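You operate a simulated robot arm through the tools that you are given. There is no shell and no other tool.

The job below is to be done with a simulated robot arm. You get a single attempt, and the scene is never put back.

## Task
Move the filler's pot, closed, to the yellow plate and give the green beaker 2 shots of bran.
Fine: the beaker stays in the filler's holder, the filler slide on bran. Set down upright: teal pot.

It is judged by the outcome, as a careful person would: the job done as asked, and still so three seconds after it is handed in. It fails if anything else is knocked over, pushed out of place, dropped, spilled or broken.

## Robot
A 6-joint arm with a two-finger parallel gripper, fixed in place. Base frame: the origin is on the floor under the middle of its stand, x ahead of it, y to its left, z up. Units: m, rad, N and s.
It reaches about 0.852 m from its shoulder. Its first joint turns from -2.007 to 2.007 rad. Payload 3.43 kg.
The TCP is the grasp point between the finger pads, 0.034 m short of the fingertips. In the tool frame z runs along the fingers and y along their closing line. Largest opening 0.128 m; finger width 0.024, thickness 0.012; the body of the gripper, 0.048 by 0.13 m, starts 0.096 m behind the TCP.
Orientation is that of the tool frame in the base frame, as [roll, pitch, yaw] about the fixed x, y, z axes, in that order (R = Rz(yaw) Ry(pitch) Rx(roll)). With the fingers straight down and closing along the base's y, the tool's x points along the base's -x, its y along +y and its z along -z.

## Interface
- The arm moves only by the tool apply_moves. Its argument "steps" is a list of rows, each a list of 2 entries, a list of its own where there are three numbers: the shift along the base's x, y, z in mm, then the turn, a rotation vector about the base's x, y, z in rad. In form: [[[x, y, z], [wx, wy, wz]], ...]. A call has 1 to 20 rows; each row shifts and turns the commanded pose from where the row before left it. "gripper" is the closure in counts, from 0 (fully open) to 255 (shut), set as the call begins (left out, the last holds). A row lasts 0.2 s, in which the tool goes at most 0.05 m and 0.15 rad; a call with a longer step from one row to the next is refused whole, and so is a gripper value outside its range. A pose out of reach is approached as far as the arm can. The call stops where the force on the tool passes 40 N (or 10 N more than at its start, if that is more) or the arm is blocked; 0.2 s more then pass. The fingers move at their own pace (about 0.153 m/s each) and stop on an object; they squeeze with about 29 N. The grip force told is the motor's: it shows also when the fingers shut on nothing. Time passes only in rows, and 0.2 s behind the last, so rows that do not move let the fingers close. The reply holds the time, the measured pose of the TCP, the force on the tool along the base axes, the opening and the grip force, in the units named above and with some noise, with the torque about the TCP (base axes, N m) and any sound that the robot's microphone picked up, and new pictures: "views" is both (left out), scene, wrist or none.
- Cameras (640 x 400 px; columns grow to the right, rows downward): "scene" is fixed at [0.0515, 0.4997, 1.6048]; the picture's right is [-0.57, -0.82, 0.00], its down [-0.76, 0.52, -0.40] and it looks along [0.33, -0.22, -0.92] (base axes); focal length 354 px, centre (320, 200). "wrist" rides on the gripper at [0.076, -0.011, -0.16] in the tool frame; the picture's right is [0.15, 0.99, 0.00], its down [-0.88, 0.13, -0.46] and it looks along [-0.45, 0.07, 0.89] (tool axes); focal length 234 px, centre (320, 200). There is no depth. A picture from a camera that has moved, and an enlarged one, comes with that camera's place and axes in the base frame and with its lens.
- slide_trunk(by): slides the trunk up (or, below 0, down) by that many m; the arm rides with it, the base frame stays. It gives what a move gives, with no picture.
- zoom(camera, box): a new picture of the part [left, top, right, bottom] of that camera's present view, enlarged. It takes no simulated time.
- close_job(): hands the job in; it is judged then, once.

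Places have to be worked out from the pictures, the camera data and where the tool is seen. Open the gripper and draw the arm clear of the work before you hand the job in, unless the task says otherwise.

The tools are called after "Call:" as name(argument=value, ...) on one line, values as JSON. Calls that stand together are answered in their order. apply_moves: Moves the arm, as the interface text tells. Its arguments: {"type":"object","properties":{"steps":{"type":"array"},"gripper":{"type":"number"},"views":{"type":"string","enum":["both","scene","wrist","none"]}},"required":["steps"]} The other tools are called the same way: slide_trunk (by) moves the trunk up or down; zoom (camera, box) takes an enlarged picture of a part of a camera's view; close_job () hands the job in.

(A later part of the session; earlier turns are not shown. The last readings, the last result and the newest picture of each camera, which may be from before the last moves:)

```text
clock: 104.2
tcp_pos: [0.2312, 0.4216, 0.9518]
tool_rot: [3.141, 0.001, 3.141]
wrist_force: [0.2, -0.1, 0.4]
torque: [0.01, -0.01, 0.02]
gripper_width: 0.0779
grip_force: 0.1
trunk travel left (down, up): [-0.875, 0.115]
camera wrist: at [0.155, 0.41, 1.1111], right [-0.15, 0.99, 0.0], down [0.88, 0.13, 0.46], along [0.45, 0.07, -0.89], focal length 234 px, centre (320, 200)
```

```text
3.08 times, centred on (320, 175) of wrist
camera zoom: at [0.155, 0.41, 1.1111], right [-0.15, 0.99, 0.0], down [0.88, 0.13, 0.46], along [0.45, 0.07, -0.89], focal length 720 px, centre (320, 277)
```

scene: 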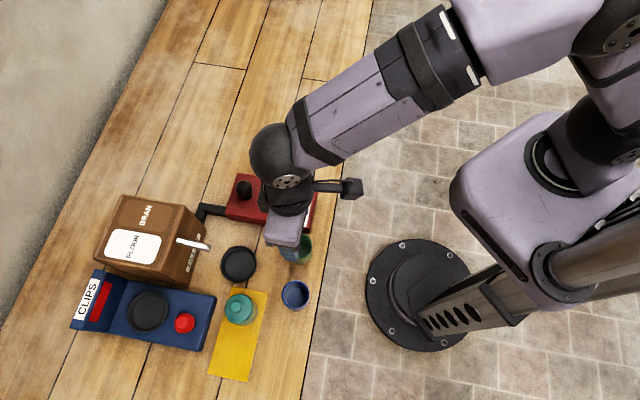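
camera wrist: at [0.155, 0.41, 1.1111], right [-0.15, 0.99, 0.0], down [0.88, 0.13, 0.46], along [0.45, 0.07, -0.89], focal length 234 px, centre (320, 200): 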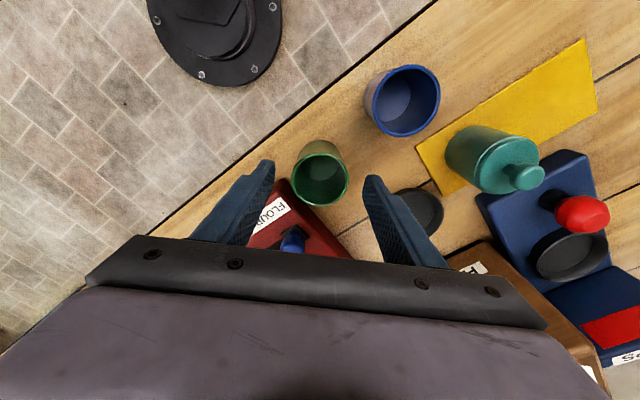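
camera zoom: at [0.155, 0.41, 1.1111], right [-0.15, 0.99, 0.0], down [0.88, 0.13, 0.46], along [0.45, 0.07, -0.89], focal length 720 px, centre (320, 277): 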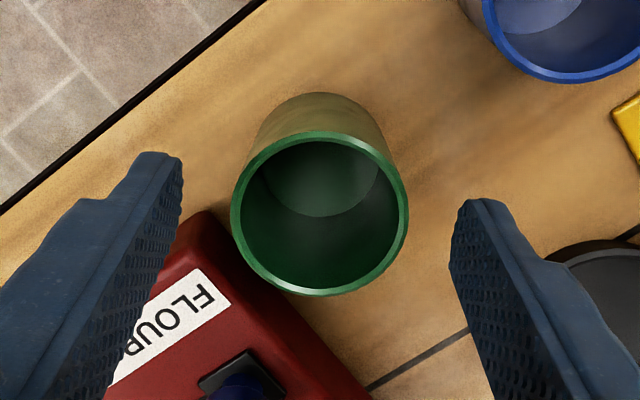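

The fingers straddle the beaker and clear the panel's corner by about 6 mm. I continue down to the grasp height.

Call:
apply_moves(steps=[[[0, 0.3, -10], [0, 0, 0]], [[0, 0, -12], [0, 0, 0]], [[0, 0, -10], [0, 0, 0]], [[0, 0, -5], [0, 0, 0]], [[0, 0, 0], [0, 0, 0]]], views="wrist")

Call:
zoom(camera="wrist", box=[230, 110, 410, 240])

```text
clock: 105.4
tcp_pos: [0.2317, 0.4224, 0.9146]
tool_rot: [3.142, 0.0, -3.141]
wrist_force: [0.9, 0.1, -0.1]
torque: [-0.02, 0.02, -0.06]
gripper_width: 0.078
grip_force: 0.1
trunk travel left (down, up): [-0.875, 0.115]
camera wrist: at [0.1551, 0.4115, 1.0734], right [-0.15, 0.99, 0.0], down [0.88, 0.13, 0.46], along [0.45, 0.07, -0.89], focal length 234 px, centre (320, 200)
```

wrist: 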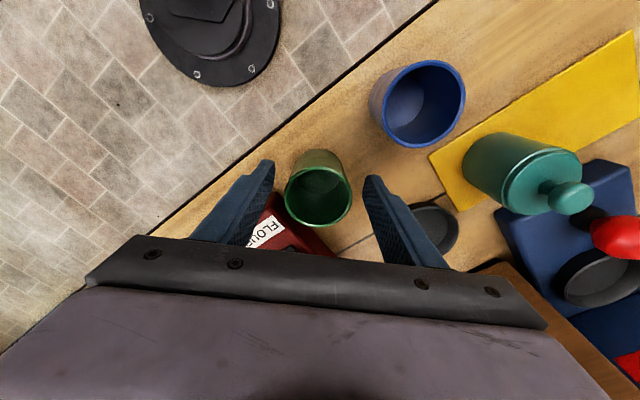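

```text
3.08 times, centred on (320, 175) of wrist
camera zoom: at [0.1551, 0.4115, 1.0734], right [-0.15, 0.99, 0.0], down [0.88, 0.13, 0.46], along [0.45, 0.07, -0.89], focal length 720 px, centre (320, 277)
```

zoom: 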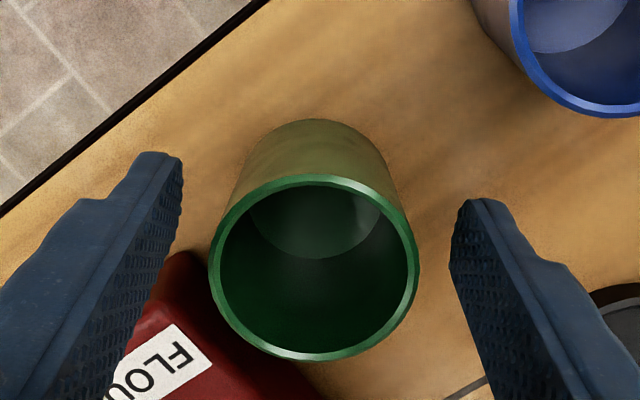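

The fingers are level on both sides with no contact forces. I close on the beaker.

Call:
apply_moves(steps=[[[0, 0, 0], [0, 0, 0]], [[0, 0, 0], [0, 0, 0]], [[0, 0, 0], [0, 0, 0]], [[0, 0, 0], [0, 0, 0]]], gripper=255, views="none")

Call:
apply_moves(steps=[[[0, 0, 1], [0, 0, 0]], [[0, 0, 2], [0, 0, 0]], [[0, 0, 3], [0, 0, 0]], [[0, 0, 4], [0, 0, 0]], [[0, 0, 4], [0, 0, 0]], [[0, 0, 3], [0, 0, 0]], [[0, 0, 2], [0, 0, 0]], [[0, 0, 1], [0, 0, 0]]], views="wrist")

Call:
zoom(camera="wrist", box=[230, 110, 410, 240])

```text
clock: 106.4
tcp_pos: [0.231, 0.4218, 0.9133]
tool_rot: [3.141, 0.001, -3.141]
wrist_force: [-0.5, -0.1, -0.2]
torque: [0.08, -0.02, -0.04]
gripper_width: 0.0534
grip_force: 28.9
trunk travel left (down, up): [-0.875, 0.115]
```

```text
clock: 108.2
tcp_pos: [0.2324, 0.4218, 0.9341]
tool_rot: [-3.141, -0.002, 3.142]
wrist_force: [0.1, 0.0, -1.6]
torque: [0.02, -0.01, -0.02]
gripper_width: 0.0528
grip_force: 28.8
trunk travel left (down, up): [-0.875, 0.115]
camera wrist: at [0.1557, 0.4105, 1.0936], right [-0.15, 0.99, 0.0], down [0.88, 0.13, 0.46], along [0.45, 0.07, -0.89], focal length 234 px, centre (320, 200)
```

wrist: 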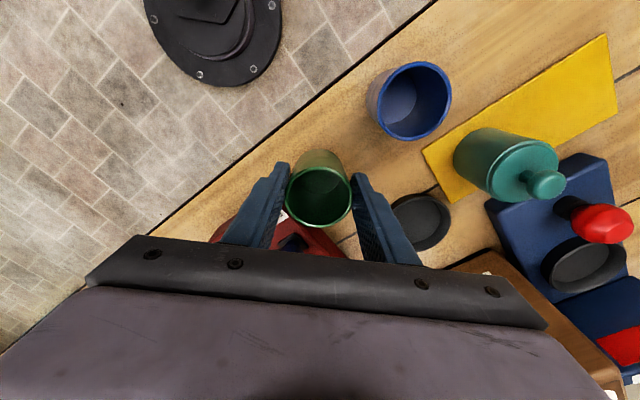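

```text
3.08 times, centred on (320, 175) of wrist
camera zoom: at [0.1557, 0.4105, 1.0936], right [-0.15, 0.99, 0.0], down [0.88, 0.13, 0.46], along [0.45, 0.07, -0.89], focal length 720 px, centre (320, 277)
```

zoom: 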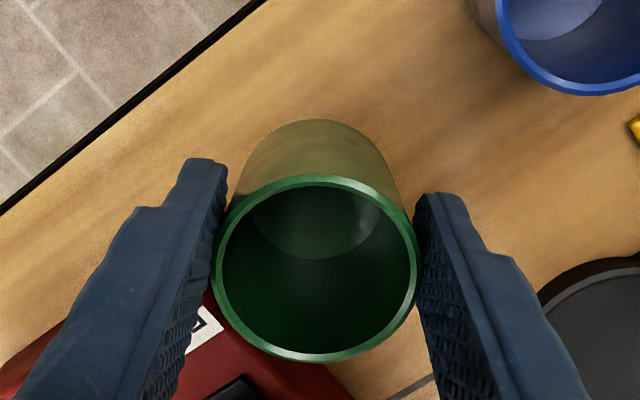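

The beaker is held, weighing about 1.6 N. I raise it a bit more and carry it toward the holder, stopping just short so I can check the alignment with the ring.

Call:
apply_moves(steps=[[[0, 0, 3], [0, 0, 0]], [[1, 2, 6], [0, 0, 0]], [[2.5, 6, 6], [0, 0, 0]], [[4, 9, 3], [0, 0, 0]], [[5, 12, 0], [0, 0, 0]], [[5.5, 12.5, 0], [0, 0, 0]], [[5.5, 12.5, 0], [0, 0, 0]], [[5.5, 12.5, 0], [0, 0, 0]], [[5, 11.5, 0], [0, 0, 0]], [[4, 9, 0], [0, 0, 0]], [[3, 7, 0], [0, 0, 0]], [[1.5, 4, 0], [0, 0, 0]], [[0.5, 1, 0], [0, 0, 0]], [[0, 0, 0], [0, 0, 0]]], views="both")

Call:
zoom(camera="wrist", box=[240, 110, 400, 240])

Call:
zoom(camera="scene", box=[180, 200, 300, 300])

```text
clock: 111.2
tcp_pos: [0.2756, 0.5221, 0.952]
tool_rot: [3.141, -0.001, -3.141]
wrist_force: [-0.2, -0.2, -1.2]
torque: [0.03, 0.03, 0.0]
gripper_width: 0.053
grip_force: 29.0
trunk travel left (down, up): [-0.875, 0.115]
camera wrist: at [0.1986, 0.5109, 1.1123], right [-0.15, 0.99, 0.0], down [0.88, 0.13, 0.46], along [0.45, 0.07, -0.89], focal length 234 px, centre (320, 200)
```

scene: 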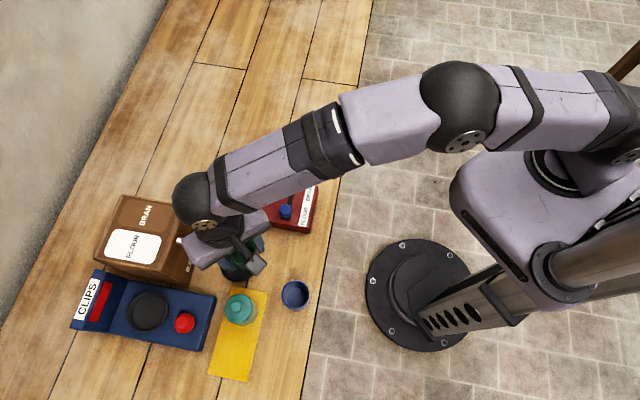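
wrist: 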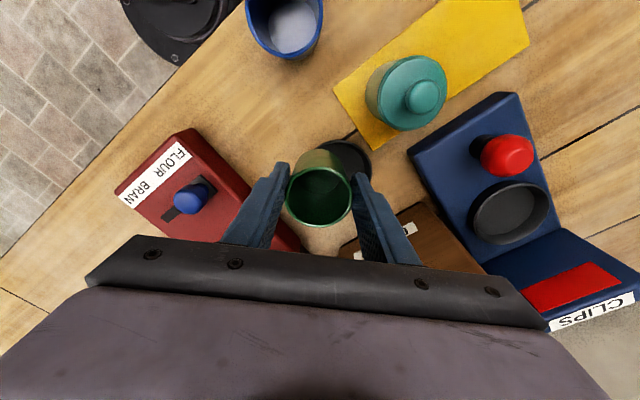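

```text
3.08 times, centred on (320, 175) of wrist
camera zoom: at [0.1986, 0.5109, 1.1123], right [-0.15, 0.99, 0.0], down [0.88, 0.13, 0.46], along [0.45, 0.07, -0.89], focal length 720 px, centre (320, 277)
```

zoom: 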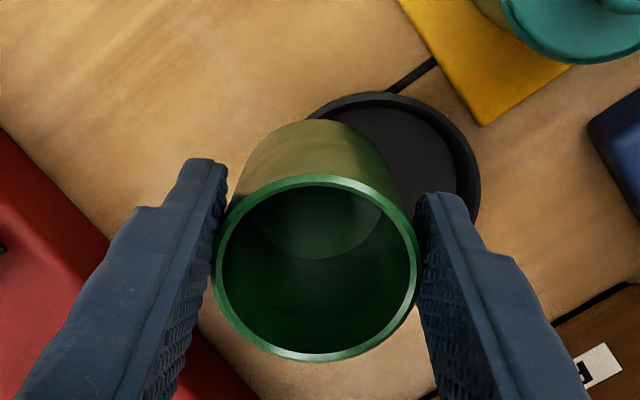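

```text
4.00 times, centred on (240, 250) of scene
camera zoom: at [0.0515, 0.4997, 1.6048], right [-0.57, -0.82, 0.0], down [-0.76, 0.52, -0.4], along [0.33, -0.22, -0.92], focal length 1415 px, centre (640, 0)
```

zoom: 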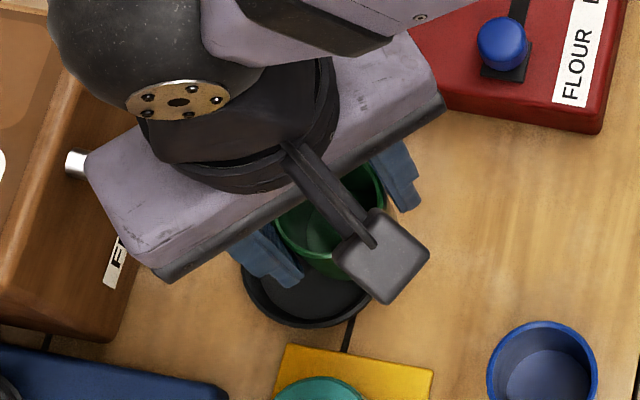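

The ring's centre is at about (0.286, 0.543), and the held beaker's axis is at (0.279, 0.522). I move the difference while lowering slightly, which keeps the rim below the spout.

Call:
apply_moves(steps=[[[0.5, 1.5, -1], [0, 0, 0]], [[1, 3, -1.5], [0, 0, 0]], [[1.5, 4, -1.5], [0, 0, 0]], [[1.5, 4, -1], [0, 0, 0]], [[1.5, 4, 0], [0, 0, 0]], [[1, 3, 0], [0, 0, 0]], [[0.7, 2, 0], [0, 0, 0]], [[0, 0, 0], [0, 0, 0]]], views="both")

Call:
zoom(camera="wrist", box=[240, 110, 400, 240])

Call:
zoom(camera="scene", box=[180, 200, 300, 300])

```text
clock: 113.0
tcp_pos: [0.2829, 0.5431, 0.9464]
tool_rot: [-3.141, 0.0, 3.141]
wrist_force: [0.5, -0.3, -1.7]
torque: [0.01, 0.02, 0.01]
gripper_width: 0.0531
grip_force: 29.0
trunk travel left (down, up): [-0.875, 0.115]
camera wrist: at [0.2063, 0.5314, 1.1069], right [-0.15, 0.99, 0.0], down [0.88, 0.13, 0.46], along [0.45, 0.07, -0.89], focal length 234 px, centre (320, 200)
```

scene: 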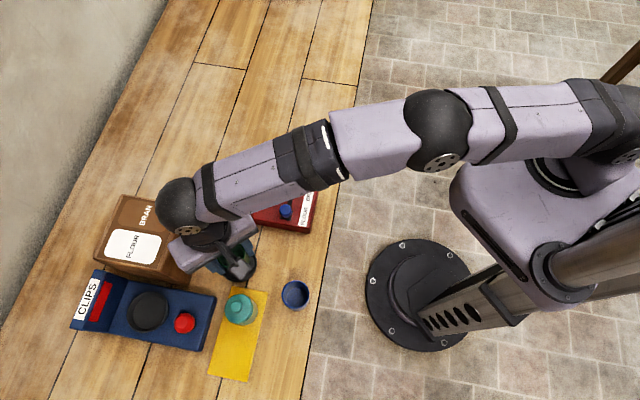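
wrist: 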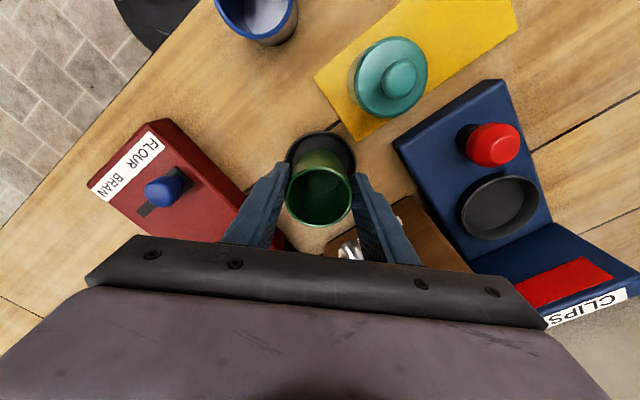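

```text
3.08 times, centred on (320, 175) of wrist
camera zoom: at [0.2063, 0.5314, 1.1069], right [-0.15, 0.99, 0.0], down [0.88, 0.13, 0.46], along [0.45, 0.07, -0.89], focal length 720 px, centre (320, 277)
```

zoom: 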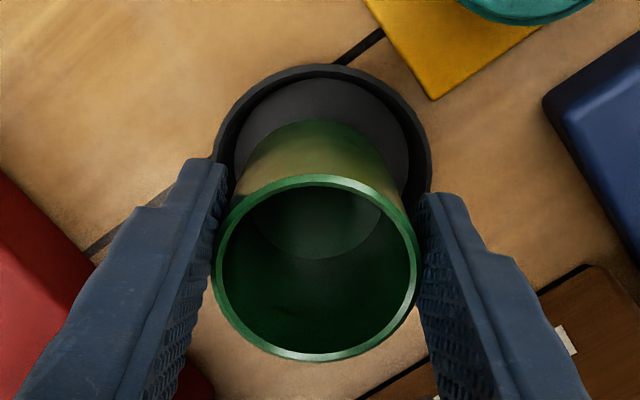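

```text
4.00 times, centred on (240, 250) of scene
camera zoom: at [0.0515, 0.4997, 1.6048], right [-0.57, -0.82, 0.0], down [-0.76, 0.52, -0.4], along [0.33, -0.22, -0.92], focal length 1415 px, centre (640, 0)
```

zoom: 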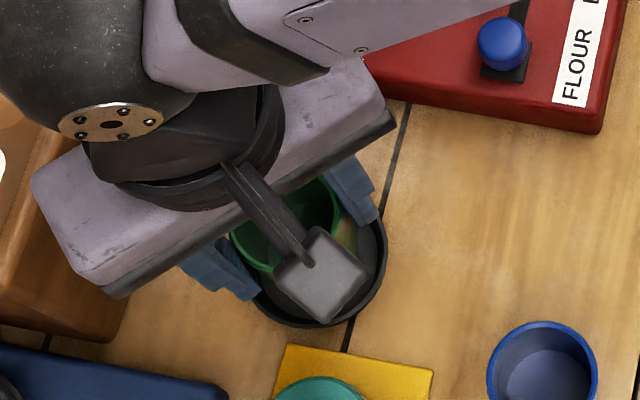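

The beaker hangs inside the ring's outline. I shift 1.5 mm in y and lower it toward the holder floor.

Call:
apply_moves(steps=[[[0, 0.5, -1], [0, 0, 0]], [[0, 0.5, -2], [0, 0, 0]], [[0, 0.5, -3], [0, 0, 0]], [[0, 0, -4], [0, 0, 0]], [[0, 0, -4], [0, 0, 0]], [[0, 0, -4], [0, 0, 0]], [[0, 0, -3], [0, 0, 0]], [[0, 0, -2], [0, 0, 0]], [[0, 0, -1], [0, 0, 0]]], views="wrist")

Call:
apply_moves(steps=[[[0, 0, -1], [0, 0, 0]], [[0, 0, 0], [0, 0, 0]]], views="none")

Call:
apply_moves(steps=[[[0, 0, -1], [0, 0, 0]], [[0, 0, 0], [0, 0, 0]]], views="none")

```text
clock: 115.0
tcp_pos: [0.2827, 0.5445, 0.9228]
tool_rot: [-3.141, -0.001, 3.14]
wrist_force: [-0.6, 0.4, -1.1]
torque: [-0.01, 0.01, 0.04]
gripper_width: 0.0531
grip_force: 29.2
trunk travel left (down, up): [-0.875, 0.115]
camera wrist: at [0.2061, 0.5333, 1.0825], right [-0.15, 0.99, 0.0], down [0.88, 0.13, 0.46], along [0.45, 0.07, -0.89], focal length 234 px, centre (320, 200)
```

wrist: 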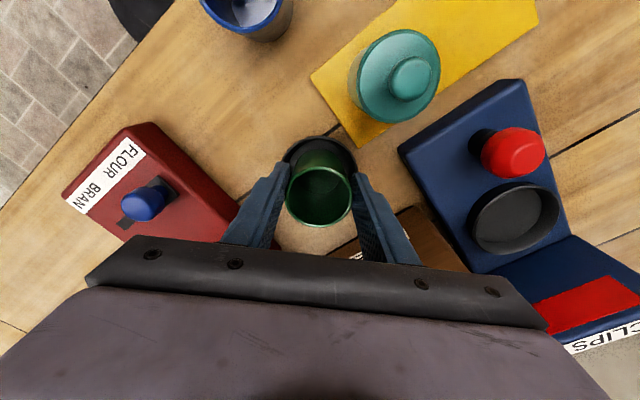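

```text
clock: 115.6
tcp_pos: [0.2819, 0.545, 0.9221]
tool_rot: [-3.141, -0.001, 3.14]
wrist_force: [0.7, -0.6, -2.0]
torque: [0.03, -0.01, 0.0]
gripper_width: 0.0531
grip_force: 29.5
trunk travel left (down, up): [-0.875, 0.115]
```

```text
clock: 116.2
tcp_pos: [0.2825, 0.5447, 0.92]
tool_rot: [3.141, 0.0, 3.14]
wrist_force: [0.8, -0.6, -2.1]
torque: [0.0, 0.0, 0.01]
gripper_width: 0.0532
grip_force: 29.1
trunk travel left (down, up): [-0.875, 0.115]
```

The beaker still hangs free, so I continue in 1 mm steps.

Call:
apply_moves(steps=[[[0, 0, -1], [0, 0, 0]], [[0, 0, 0], [0, 0, 0]]], views="none")

Call:
apply_moves(steps=[[[0, 0, -1], [0, 0, 0]], [[0, 0, 0], [0, 0, 0]]], views="none")

Call:
apply_moves(steps=[[[0, 0, -1], [0, 0, 0]], [[0, 0, 0], [0, 0, 0]]], views="none")

```text
clock: 116.8
tcp_pos: [0.2824, 0.5449, 0.9191]
tool_rot: [-3.142, 0.001, -3.142]
wrist_force: [-0.3, -0.8, -1.6]
torque: [0.02, 0.0, 0.01]
gripper_width: 0.0527
grip_force: 29.1
trunk travel left (down, up): [-0.875, 0.115]
```

```text
clock: 117.4
tcp_pos: [0.2829, 0.5453, 0.9189]
tool_rot: [-3.141, -0.001, -3.141]
wrist_force: [0.0, -0.2, -0.9]
torque: [0.02, -0.03, 0.0]
gripper_width: 0.0529
grip_force: 28.8
trunk travel left (down, up): [-0.875, 0.115]
```

```text
clock: 118.0
tcp_pos: [0.2829, 0.5445, 0.9186]
tool_rot: [3.141, 0.0, -3.14]
wrist_force: [-0.3, -0.9, -1.0]
torque: [0.02, 0.02, 0.01]
gripper_width: 0.0528
grip_force: 29.2
trunk travel left (down, up): [-0.875, 0.115]
```

Call:
apply_moves(steps=[[[0, 0, -1], [0, 0, 0]], [[0, 0, 0], [0, 0, 0]]], views="none")

Call:
apply_moves(steps=[[[0, 0, -0.5], [0, 0, 0]], [[0, 0, 0], [0, 0, 0]]], views="wrist")

Call:
zoom(camera="wrist", box=[240, 110, 400, 240])

```text
clock: 118.6
tcp_pos: [0.2828, 0.545, 0.9184]
tool_rot: [3.139, 0.003, -3.141]
wrist_force: [-0.5, -1.8, 5.7]
torque: [0.02, -0.02, -0.02]
gripper_width: 0.0528
grip_force: 29.2
trunk travel left (down, up): [-0.875, 0.115]
```

```text
clock: 119.2
tcp_pos: [0.2824, 0.5446, 0.9179]
tool_rot: [3.138, 0.002, -3.141]
wrist_force: [-0.2, -2.2, 9.3]
torque: [0.09, 0.0, 0.02]
gripper_width: 0.053
grip_force: 29.3
trunk travel left (down, up): [-0.875, 0.115]
camera wrist: at [0.2059, 0.5324, 1.0776], right [-0.15, 0.99, 0.0], down [0.88, 0.13, 0.46], along [0.45, 0.07, -0.89], focal length 234 px, centre (320, 200)
```

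wrist: 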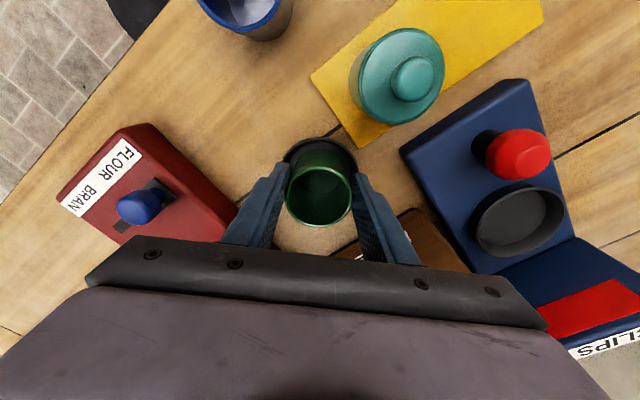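

```text
3.08 times, centred on (320, 175) of wrist
camera zoom: at [0.2059, 0.5324, 1.0776], right [-0.15, 0.99, 0.0], down [0.88, 0.13, 0.46], along [0.45, 0.07, -0.89], focal length 720 px, centre (320, 277)
```

zoom: 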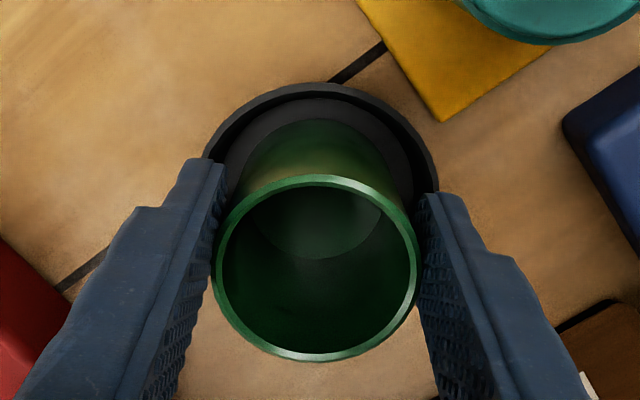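

The beaker has touched the holder floor at TCP z ≈ 0.918, inside the ring. I ease off and open the fingers.

Call:
apply_moves(steps=[[[0, 0, 1], [0, 0, 0]], [[0, 0, 0], [0, 0, 0]]], views="none")

Call:
apply_moves(steps=[[[0, 0, 0], [0, 0, 0]], [[0, 0, 0], [0, 0, 0]], [[0, 0, 0], [0, 0, 0]]], gripper=100, views="wrist")

Call:
zoom(camera="wrist", box=[240, 110, 400, 240])

```text
clock: 119.8
tcp_pos: [0.2828, 0.5441, 0.917]
tool_rot: [3.14, 0.0, 3.141]
wrist_force: [2.0, 0.8, 5.8]
torque: [0.18, -0.14, -0.04]
gripper_width: 0.0531
grip_force: 28.9
trunk travel left (down, up): [-0.875, 0.115]
```

```text
clock: 120.6
tcp_pos: [0.2825, 0.5448, 0.9175]
tool_rot: [3.142, -0.002, -3.139]
wrist_force: [-0.1, 0.1, -0.6]
torque: [0.03, 0.02, 0.02]
gripper_width: 0.0777
grip_force: 0.0
trunk travel left (down, up): [-0.875, 0.115]
camera wrist: at [0.2059, 0.533, 1.0773], right [-0.15, 0.99, 0.0], down [0.88, 0.13, 0.46], along [0.45, 0.07, -0.89], focal length 234 px, centre (320, 200)
```

wrist: 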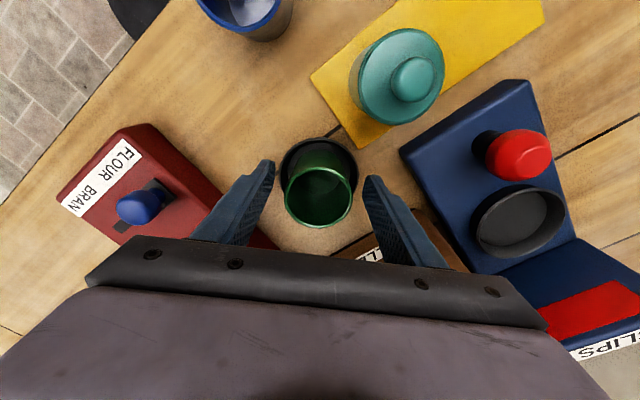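

```text
3.08 times, centred on (320, 175) of wrist
camera zoom: at [0.2059, 0.533, 1.0773], right [-0.15, 0.99, 0.0], down [0.88, 0.13, 0.46], along [0.45, 0.07, -0.89], focal length 720 px, centre (320, 277)
```

zoom: 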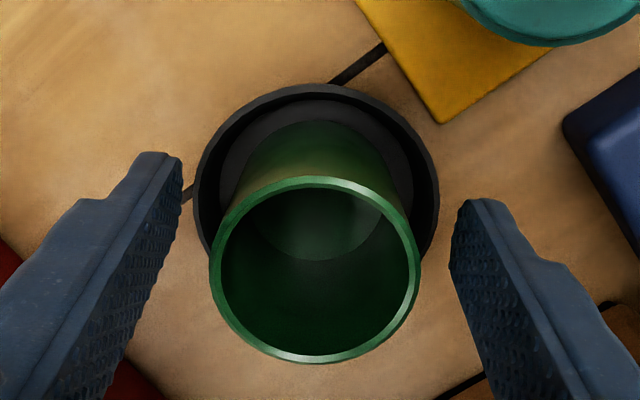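

The beaker stands in the holder. I raise the hand, turn it to close along the slide's travel, and go above the blue slide knob.

Call:
apply_moves(steps=[[[0, 0, 8], [0, 0, 0]], [[0, 0, 15], [0, 0, 0]], [[0, 0, 20], [0, 0, 0]], [[0, 0, 25], [0, 0, 0]], [[0, 0, 25], [0, 0, 0]], [[0, 0, 25], [0, 0, 0]], [[2, -8, 5], [0, 0, 0.05]], [[5, -18, 0], [0, 0, 0.12]], [[6, -22, 0], [0, 0, 0.13]], [[6, -24, 0], [0, 0, 0.13]], [[6, -24, 0], [0, 0, 0.13]], [[5, -22, 0], [0, 0, 0.13]], [[3, -16, 0], [0, 0, 0.095]], [[1, -6, 0], [0, 0, 0]], [[0, 0, 0], [0, 0, 0]]], views="both")

Call:
zoom(camera="wrist", box=[240, 100, 400, 230])

Call:
zoom(camera="scene", box=[190, 230, 310, 330])

```text
clock: 123.8
tcp_pos: [0.3152, 0.4018, 1.0414]
tool_rot: [-3.14, 0.001, -2.356]
wrist_force: [-0.1, 0.6, -0.3]
torque: [-0.03, 0.0, 0.01]
gripper_width: 0.0775
grip_force: 0.1
trunk travel left (down, up): [-0.875, 0.115]
camera wrist: at [0.27, 0.3417, 1.2005], right [-0.8, 0.6, 0.0], down [0.53, 0.71, 0.46], along [0.27, 0.37, -0.89], focal length 234 px, centre (320, 200)
```

scene: 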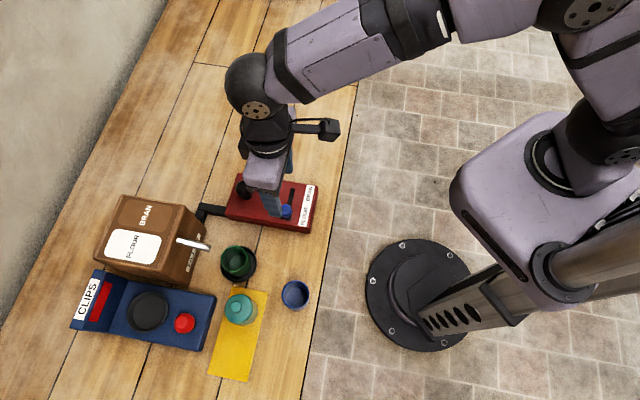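
wrist: 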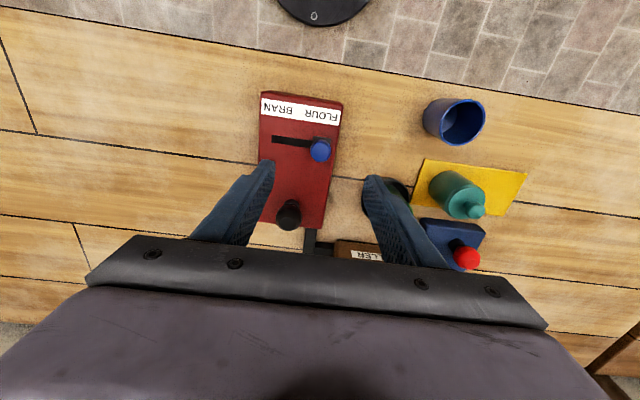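

```text
3.08 times, centred on (320, 165) of wrist
camera zoom: at [0.27, 0.3417, 1.2005], right [-0.8, 0.6, 0.0], down [0.53, 0.71, 0.46], along [0.27, 0.37, -0.89], focal length 720 px, centre (320, 308)
```

zoom: 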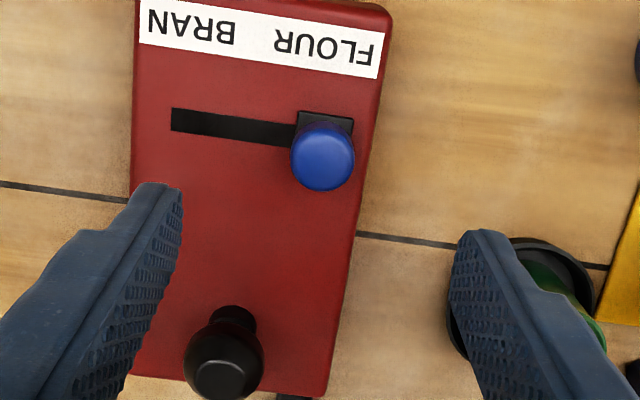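

```text
4.00 times, centred on (250, 280) of scene
camera zoom: at [0.0515, 0.4997, 1.6048], right [-0.57, -0.82, 0.0], down [-0.76, 0.52, -0.4], along [0.33, -0.22, -0.92], focal length 1415 px, centre (600, -120)
```

zoom: 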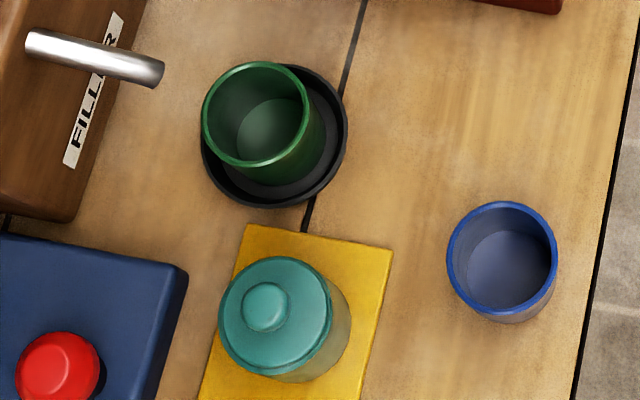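

The beaker stands well in the holder. The slide knob is about 4 mm nearer than the TCP, so I correct for that and descend part way.

Call:
apply_moves(steps=[[[-1.5, -1, -12], [0, 0, 0]], [[-2, -1.3, -18], [0, 0, 0]], [[0, 0, -20], [0, 0, 0]], [[0, 0, -18], [0, 0, 0]], [[0, 0, -10], [0, 0, 0]], [[0, 0, 0], [0, 0, 0]]], gripper=115, views="wrist")

Call:
zoom(camera="wrist", box=[240, 100, 400, 230])

```text
clock: 125.2
tcp_pos: [0.3114, 0.4016, 0.9622]
tool_rot: [-3.141, 0.002, -2.358]
wrist_force: [0.6, -0.5, -0.4]
torque: [-0.02, 0.03, 0.04]
gripper_width: 0.0701
grip_force: 0.1
trunk travel left (down, up): [-0.875, 0.115]
camera wrist: at [0.2656, 0.3401, 1.1216], right [-0.8, 0.6, 0.0], down [0.53, 0.71, 0.46], along [0.27, 0.37, -0.89], focal length 234 px, centre (320, 200)
```

wrist: 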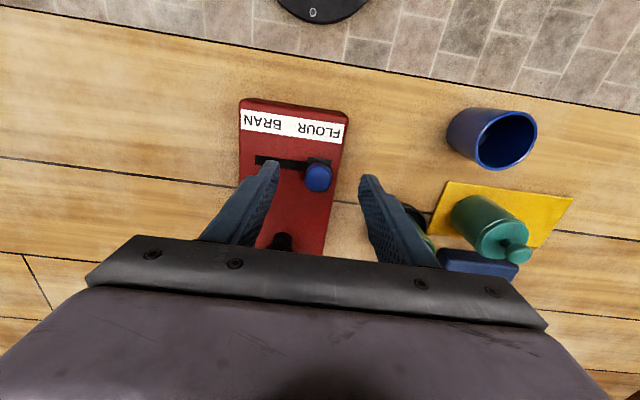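

```text
3.08 times, centred on (320, 165) of wrist
camera zoom: at [0.2656, 0.3401, 1.1216], right [-0.8, 0.6, 0.0], down [0.53, 0.71, 0.46], along [0.27, 0.37, -0.89], focal length 720 px, centre (320, 308)
```

zoom: 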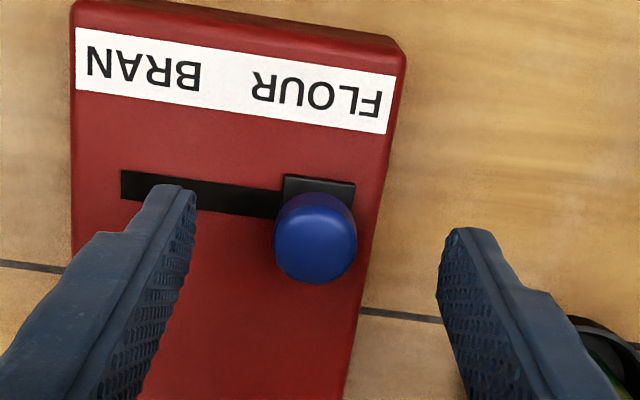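

The knob is centred between the fingers. I go down 25 mm and then close on it.

Call:
apply_moves(steps=[[[0, 0, -8], [0, 0, 0]], [[0, 0, -9], [0, 0, 0]], [[0, 0, -6], [0, 0, 0]], [[0, 0, -2], [0, 0, 0]], [[0, 0, 0], [0, 0, 0]]], views="wrist")

Call:
zoom(camera="wrist", box=[240, 110, 400, 240])

```text
clock: 126.4
tcp_pos: [0.3133, 0.4043, 0.9368]
tool_rot: [-3.141, 0.0, -2.357]
wrist_force: [0.4, 0.1, 0.2]
torque: [-0.01, -0.01, -0.01]
gripper_width: 0.0703
grip_force: 0.1
trunk travel left (down, up): [-0.875, 0.115]
camera wrist: at [0.2666, 0.341, 1.0972], right [-0.8, 0.6, 0.0], down [0.53, 0.71, 0.46], along [0.27, 0.37, -0.89], focal length 234 px, centre (320, 200)
```

wrist: 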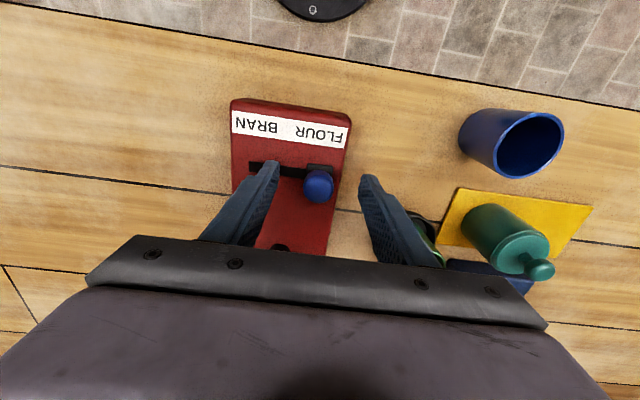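

```text
3.08 times, centred on (320, 175) of wrist
camera zoom: at [0.2666, 0.341, 1.0972], right [-0.8, 0.6, 0.0], down [0.53, 0.71, 0.46], along [0.27, 0.37, -0.89], focal length 720 px, centre (320, 277)
```

zoom: 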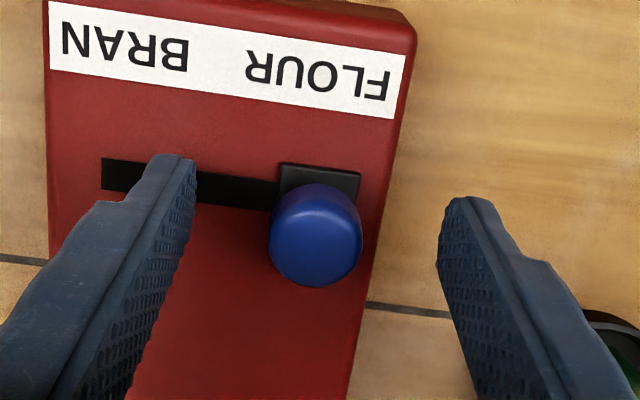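

The fingertips straddle the slide knob just above the panel. I close on it and begin sliding toward BRAN, along (0.707, -0.707).

Call:
apply_moves(steps=[[[0, 0, 0], [0, 0, 0]], [[0, 0, 0], [0, 0, 0]], [[0, 0, 0], [0, 0, 0]]], gripper=255, views="none")

Call:
apply_moves(steps=[[[1, -1, 0], [0, 0, 0]], [[2, -2, 0], [0, 0, 0]], [[3, -3, 0], [0, 0, 0]], [[3.5, -3.5, 0], [0, 0, 0]], [[3.5, -3.5, 0], [0, 0, 0]], [[3.5, -3.5, 0], [0, 0, 0]], [[3, -3, 0], [0, 0, 0]], [[2, -2, 0], [0, 0, 0]]], views="wrist")

Call:
zoom(camera="wrist", box=[230, 90, 430, 240])

```text
clock: 127.2
tcp_pos: [0.3139, 0.4017, 0.9376]
tool_rot: [-3.141, -0.001, -2.356]
wrist_force: [3.5, -2.1, -0.4]
torque: [-0.08, -0.16, 0.04]
gripper_width: 0.0254
grip_force: 44.9
trunk travel left (down, up): [-0.875, 0.115]
```

```text
clock: 129.0
tcp_pos: [0.3346, 0.3806, 0.9371]
tool_rot: [-3.141, 0.001, -2.357]
wrist_force: [1.1, 1.9, 9.5]
torque: [0.06, -0.04, 0.08]
gripper_width: 0.0253
grip_force: 45.2
trunk travel left (down, up): [-0.875, 0.115]
camera wrist: at [0.2882, 0.3189, 1.097], right [-0.8, 0.6, 0.0], down [0.53, 0.71, 0.46], along [0.27, 0.37, -0.89], focal length 234 px, centre (320, 200)
```

wrist: 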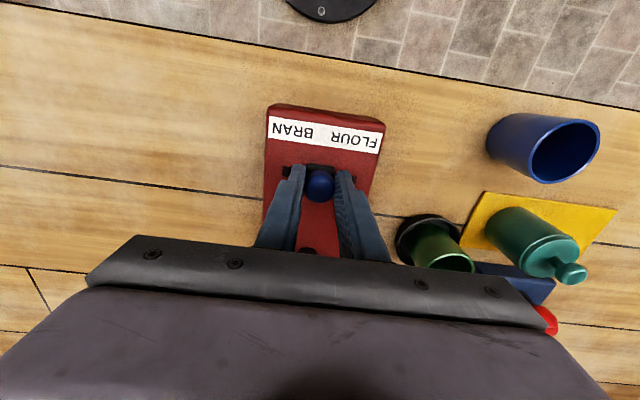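

```text
2.67 times, centred on (330, 165) of wrist
camera zoom: at [0.2882, 0.3189, 1.097], right [-0.8, 0.6, 0.0], down [0.53, 0.71, 0.46], along [0.27, 0.37, -0.89], focal length 624 px, centre (293, 293)
```

zoom: 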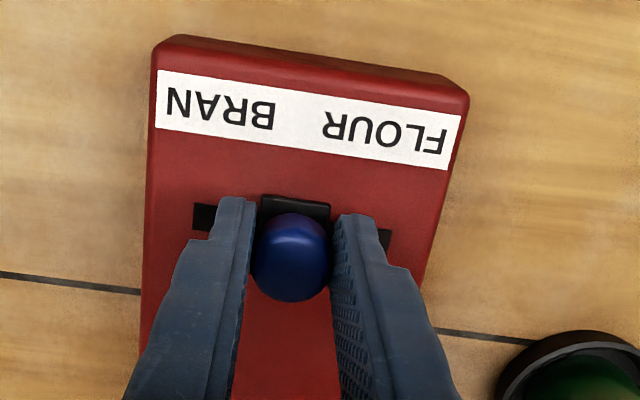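

The slide moves with the hand and is about half way. I continue gently toward the BRAN end and watch the force.

Call:
apply_moves(steps=[[[1.5, -1.5, 0], [0, 0, 0]], [[2.5, -2.5, 0], [0, 0, 0]], [[3, -3, 0], [0, 0, 0]], [[3, -3, 0], [0, 0, 0]], [[2.5, -2.5, 0], [0, 0, 0]], [[1.5, -1.5, 0], [0, 0, 0]]], views="wrist")

Call:
zoom(camera="wrist", box=[230, 90, 430, 240])

```text
clock: 130.4
tcp_pos: [0.349, 0.3676, 0.938]
tool_rot: [3.141, 0.0, -2.358]
wrist_force: [2.9, 3.8, 8.6]
torque: [0.42, -0.4, 0.02]
gripper_width: 0.0251
grip_force: 44.9
trunk travel left (down, up): [-0.875, 0.115]
camera wrist: at [0.3024, 0.3047, 1.097], right [-0.8, 0.6, 0.0], down [0.53, 0.71, 0.46], along [0.27, 0.37, -0.89], focal length 234 px, centre (320, 200)
```

wrist: 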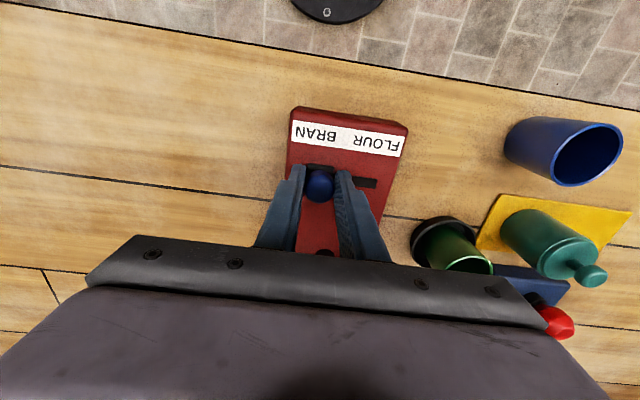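

```text
2.67 times, centred on (330, 165) of wrist
camera zoom: at [0.3024, 0.3047, 1.097], right [-0.8, 0.6, 0.0], down [0.53, 0.71, 0.46], along [0.27, 0.37, -0.89], focal length 624 px, centre (293, 293)
```

zoom: 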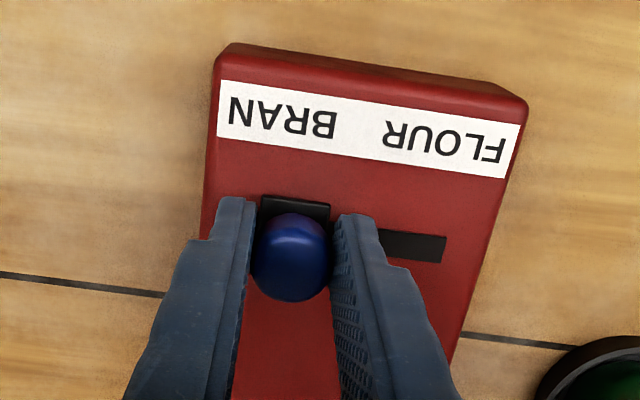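

The slide is nearly under BRAN; about 5 mm of slot remains. I push on in small steps until it meets its stop.

Call:
apply_moves(steps=[[[1, -1, 0], [0, 0, 0]], [[1, -1, 0], [0, 0, 0]]], views="none")

Call:
apply_moves(steps=[[[1, -1, 0], [0, 0, 0]], [[1, -1, 0], [0, 0, 0]]], views="wrist")

Call:
zoom(camera="wrist", box=[230, 90, 430, 240])

```text
clock: 131.0
tcp_pos: [0.3505, 0.3643, 0.9376]
tool_rot: [-3.142, 0.001, -2.354]
wrist_force: [4.3, 4.1, 5.3]
torque: [0.77, -0.64, 0.01]
gripper_width: 0.0252
grip_force: 45.1
trunk travel left (down, up): [-0.875, 0.115]
```

```text
clock: 131.6
tcp_pos: [0.3515, 0.3639, 0.9373]
tool_rot: [-3.141, 0.0, -2.355]
wrist_force: [5.1, 6.1, 6.1]
torque: [0.08, -0.07, 0.09]
gripper_width: 0.0255
grip_force: 45.0
trunk travel left (down, up): [-0.875, 0.115]
camera wrist: at [0.3064, 0.3011, 1.0971], right [-0.8, 0.6, 0.0], down [0.53, 0.71, 0.46], along [0.27, 0.37, -0.89], focal length 234 px, centre (320, 200)
```

wrist: 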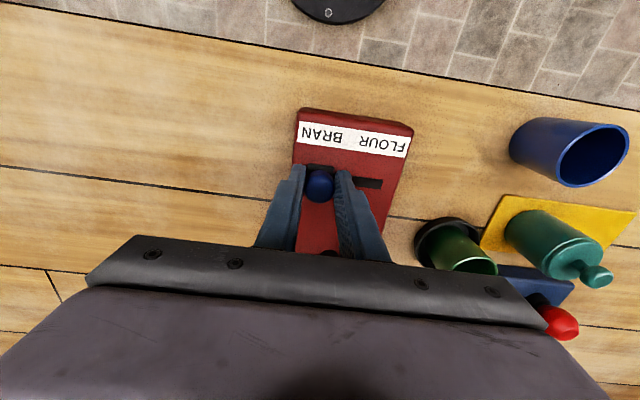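

```text
2.67 times, centred on (330, 165) of wrist
camera zoom: at [0.3064, 0.3011, 1.0971], right [-0.8, 0.6, 0.0], down [0.53, 0.71, 0.46], along [0.27, 0.37, -0.89], focal length 624 px, centre (293, 293)
```

zoom: 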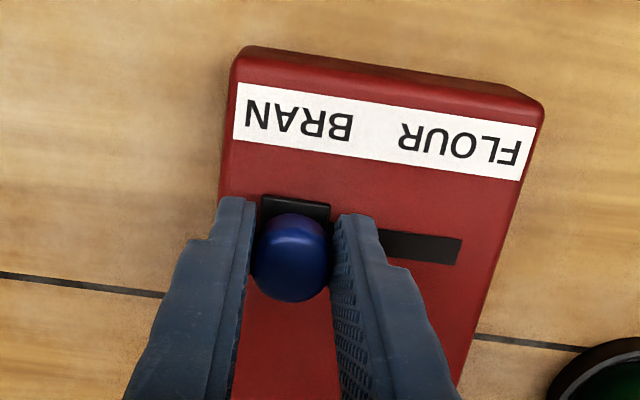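

There is no end stop yet, only a small side force. I continue with a slight correction.

Call:
apply_moves(steps=[[[1.2, -0.6, 0], [0, 0, 0]], [[1.0, -0.8, 0], [0, 0, 0]]], views="none")

Call:
apply_moves(steps=[[[1, -0.8, 0], [0, 0, 0]], [[0, 0, 0], [0, 0, 0]]], views="none")

Call:
apply_moves(steps=[[[1, -1, 0], [0, 0, 0]], [[0, 0, 0], [0, 0, 0]]], views="wrist")

Call:
zoom(camera="wrist", box=[230, 90, 430, 240])

```text
clock: 132.2
tcp_pos: [0.3539, 0.3619, 0.9367]
tool_rot: [3.142, -0.001, -2.355]
wrist_force: [2.7, 1.8, 3.8]
torque: [0.95, -0.91, 0.06]
gripper_width: 0.0254
grip_force: 45.3
trunk travel left (down, up): [-0.875, 0.115]
```

```text
clock: 132.8
tcp_pos: [0.3557, 0.3598, 0.9376]
tool_rot: [3.141, -0.002, -2.358]
wrist_force: [1.8, 1.5, 1.9]
torque: [0.44, -0.41, -0.02]
gripper_width: 0.0253
grip_force: 45.2
trunk travel left (down, up): [-0.875, 0.115]
```

```text
clock: 133.4
tcp_pos: [0.3556, 0.3599, 0.9379]
tool_rot: [3.141, -0.001, -2.356]
wrist_force: [-2.4, 4.9, 2.1]
torque: [0.0, 0.23, 0.01]
gripper_width: 0.0254
grip_force: 44.8
trunk travel left (down, up): [-0.875, 0.115]
camera wrist: at [0.3098, 0.2983, 1.0973], right [-0.8, 0.6, 0.0], down [0.53, 0.72, 0.45], along [0.27, 0.36, -0.89], focal length 234 px, centre (320, 200)
```

wrist: 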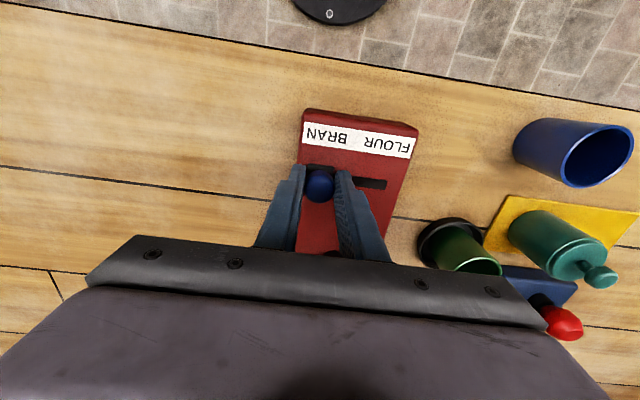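

```text
2.67 times, centred on (330, 165) of wrist
camera zoom: at [0.3098, 0.2983, 1.0973], right [-0.8, 0.6, 0.0], down [0.53, 0.72, 0.45], along [0.27, 0.36, -0.89], focal length 624 px, centre (293, 293)
```

zoom: 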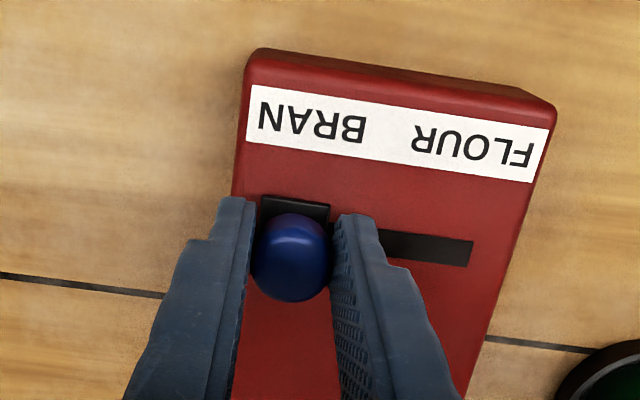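

The opposing force along the slide is beginning to rise. I push a little more to confirm the stop.

Call:
apply_moves(steps=[[[1, -1, 0], [0, 0, 0]], [[0, 0, 0], [0, 0, 0]]], views="none")

Call:
apply_moves(steps=[[[1, -1, 0], [0, 0, 0]], [[0, 0, 0], [0, 0, 0]]], views="none")

```text
clock: 134.0
tcp_pos: [0.3552, 0.3593, 0.9375]
tool_rot: [-3.14, -0.002, -2.355]
wrist_force: [-9.5, 8.7, 0.2]
torque: [0.17, 0.56, 0.06]
gripper_width: 0.0253
grip_force: 44.9
trunk travel left (down, up): [-0.875, 0.115]
```

```text
clock: 134.6
tcp_pos: [0.3561, 0.3596, 0.9375]
tool_rot: [3.141, -0.002, -2.356]
wrist_force: [-17.8, 16.3, -2.2]
torque: [0.18, 0.68, 0.25]
gripper_width: 0.0254
grip_force: 45.4
trunk travel left (down, up): [-0.875, 0.115]
```

That is the end stop, so the slide is on BRAN. I release the strain, open the fingers a little, and rise.

Call:
apply_moves(steps=[[[-1, 1, 0], [0, 0, 0]], [[-0.8, 0.8, 0], [0, 0, 0]], [[0, 0, 0], [0, 0, 0]]], views="none")

Call:
apply_moves(steps=[[[0, 0, 0], [0, 0, 0]], [[0, 0, 0], [0, 0, 0]]], gripper=165, views="none")

Call:
apply_moves(steps=[[[0, 0, 6], [0, 0, 0]], [[0, 0, 12], [0, 0, 0]], [[0, 0, 18], [0, 0, 0]], [[0, 0, 20], [0, 0, 0]], [[0, 0, 20], [0, 0, 0]], [[0, 0, 15], [0, 0, 0]], [[0, 0, 0], [0, 0, 0]]], views="both")

Call:
zoom(camera="wrist", box=[230, 90, 430, 240])

```text
clock: 135.4
tcp_pos: [0.3561, 0.359, 0.9372]
tool_rot: [-3.14, -0.001, -2.356]
wrist_force: [-12.5, 6.1, -4.2]
torque: [0.3, 0.12, -0.13]
gripper_width: 0.0253
grip_force: 44.7
trunk travel left (down, up): [-0.875, 0.115]
```

```text
clock: 136.0
tcp_pos: [0.3581, 0.3595, 0.9382]
tool_rot: [-3.141, -0.001, -2.355]
wrist_force: [-0.1, -0.4, 0.3]
torque: [0.02, 0.02, 0.02]
gripper_width: 0.0451
grip_force: 0.0
trunk travel left (down, up): [-0.875, 0.115]
```

```text
clock: 137.6
tcp_pos: [0.3578, 0.3598, 1.0267]
tool_rot: [3.141, 0.0, -2.356]
wrist_force: [-0.1, -0.2, 0.6]
torque: [-0.01, 0.01, 0.02]
gripper_width: 0.0452
grip_force: 0.1
trunk travel left (down, up): [-0.875, 0.115]
camera wrist: at [0.3108, 0.2983, 1.1873], right [-0.8, 0.6, 0.0], down [0.53, 0.71, 0.46], along [0.27, 0.37, -0.89], focal length 234 px, centre (320, 200)
```

scene: 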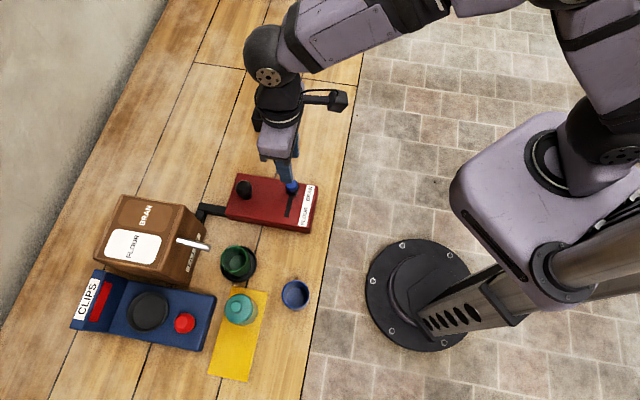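
wrist: 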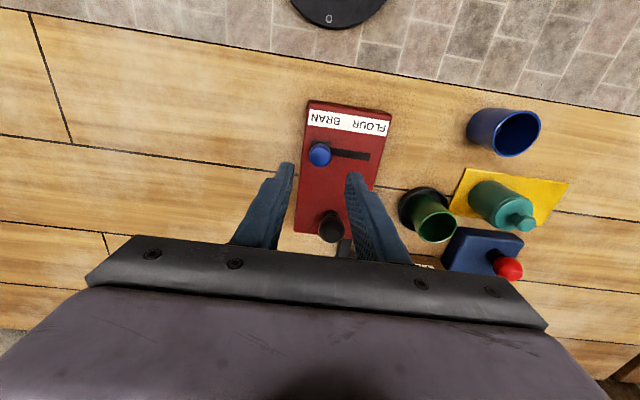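

```text
2.67 times, centred on (330, 165) of wrist
camera zoom: at [0.3108, 0.2983, 1.1873], right [-0.8, 0.6, 0.0], down [0.53, 0.71, 0.46], along [0.27, 0.37, -0.89], focal length 624 px, centre (293, 293)
```

zoom: 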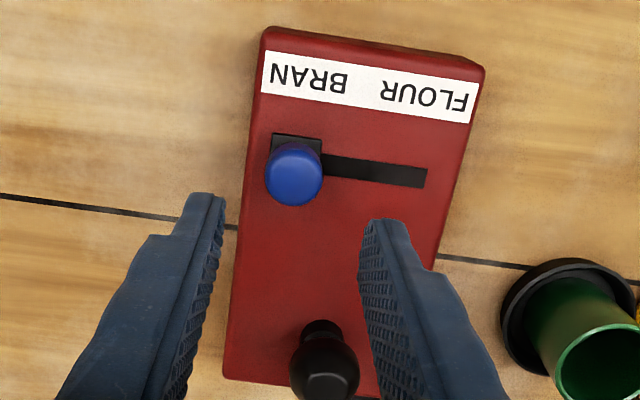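

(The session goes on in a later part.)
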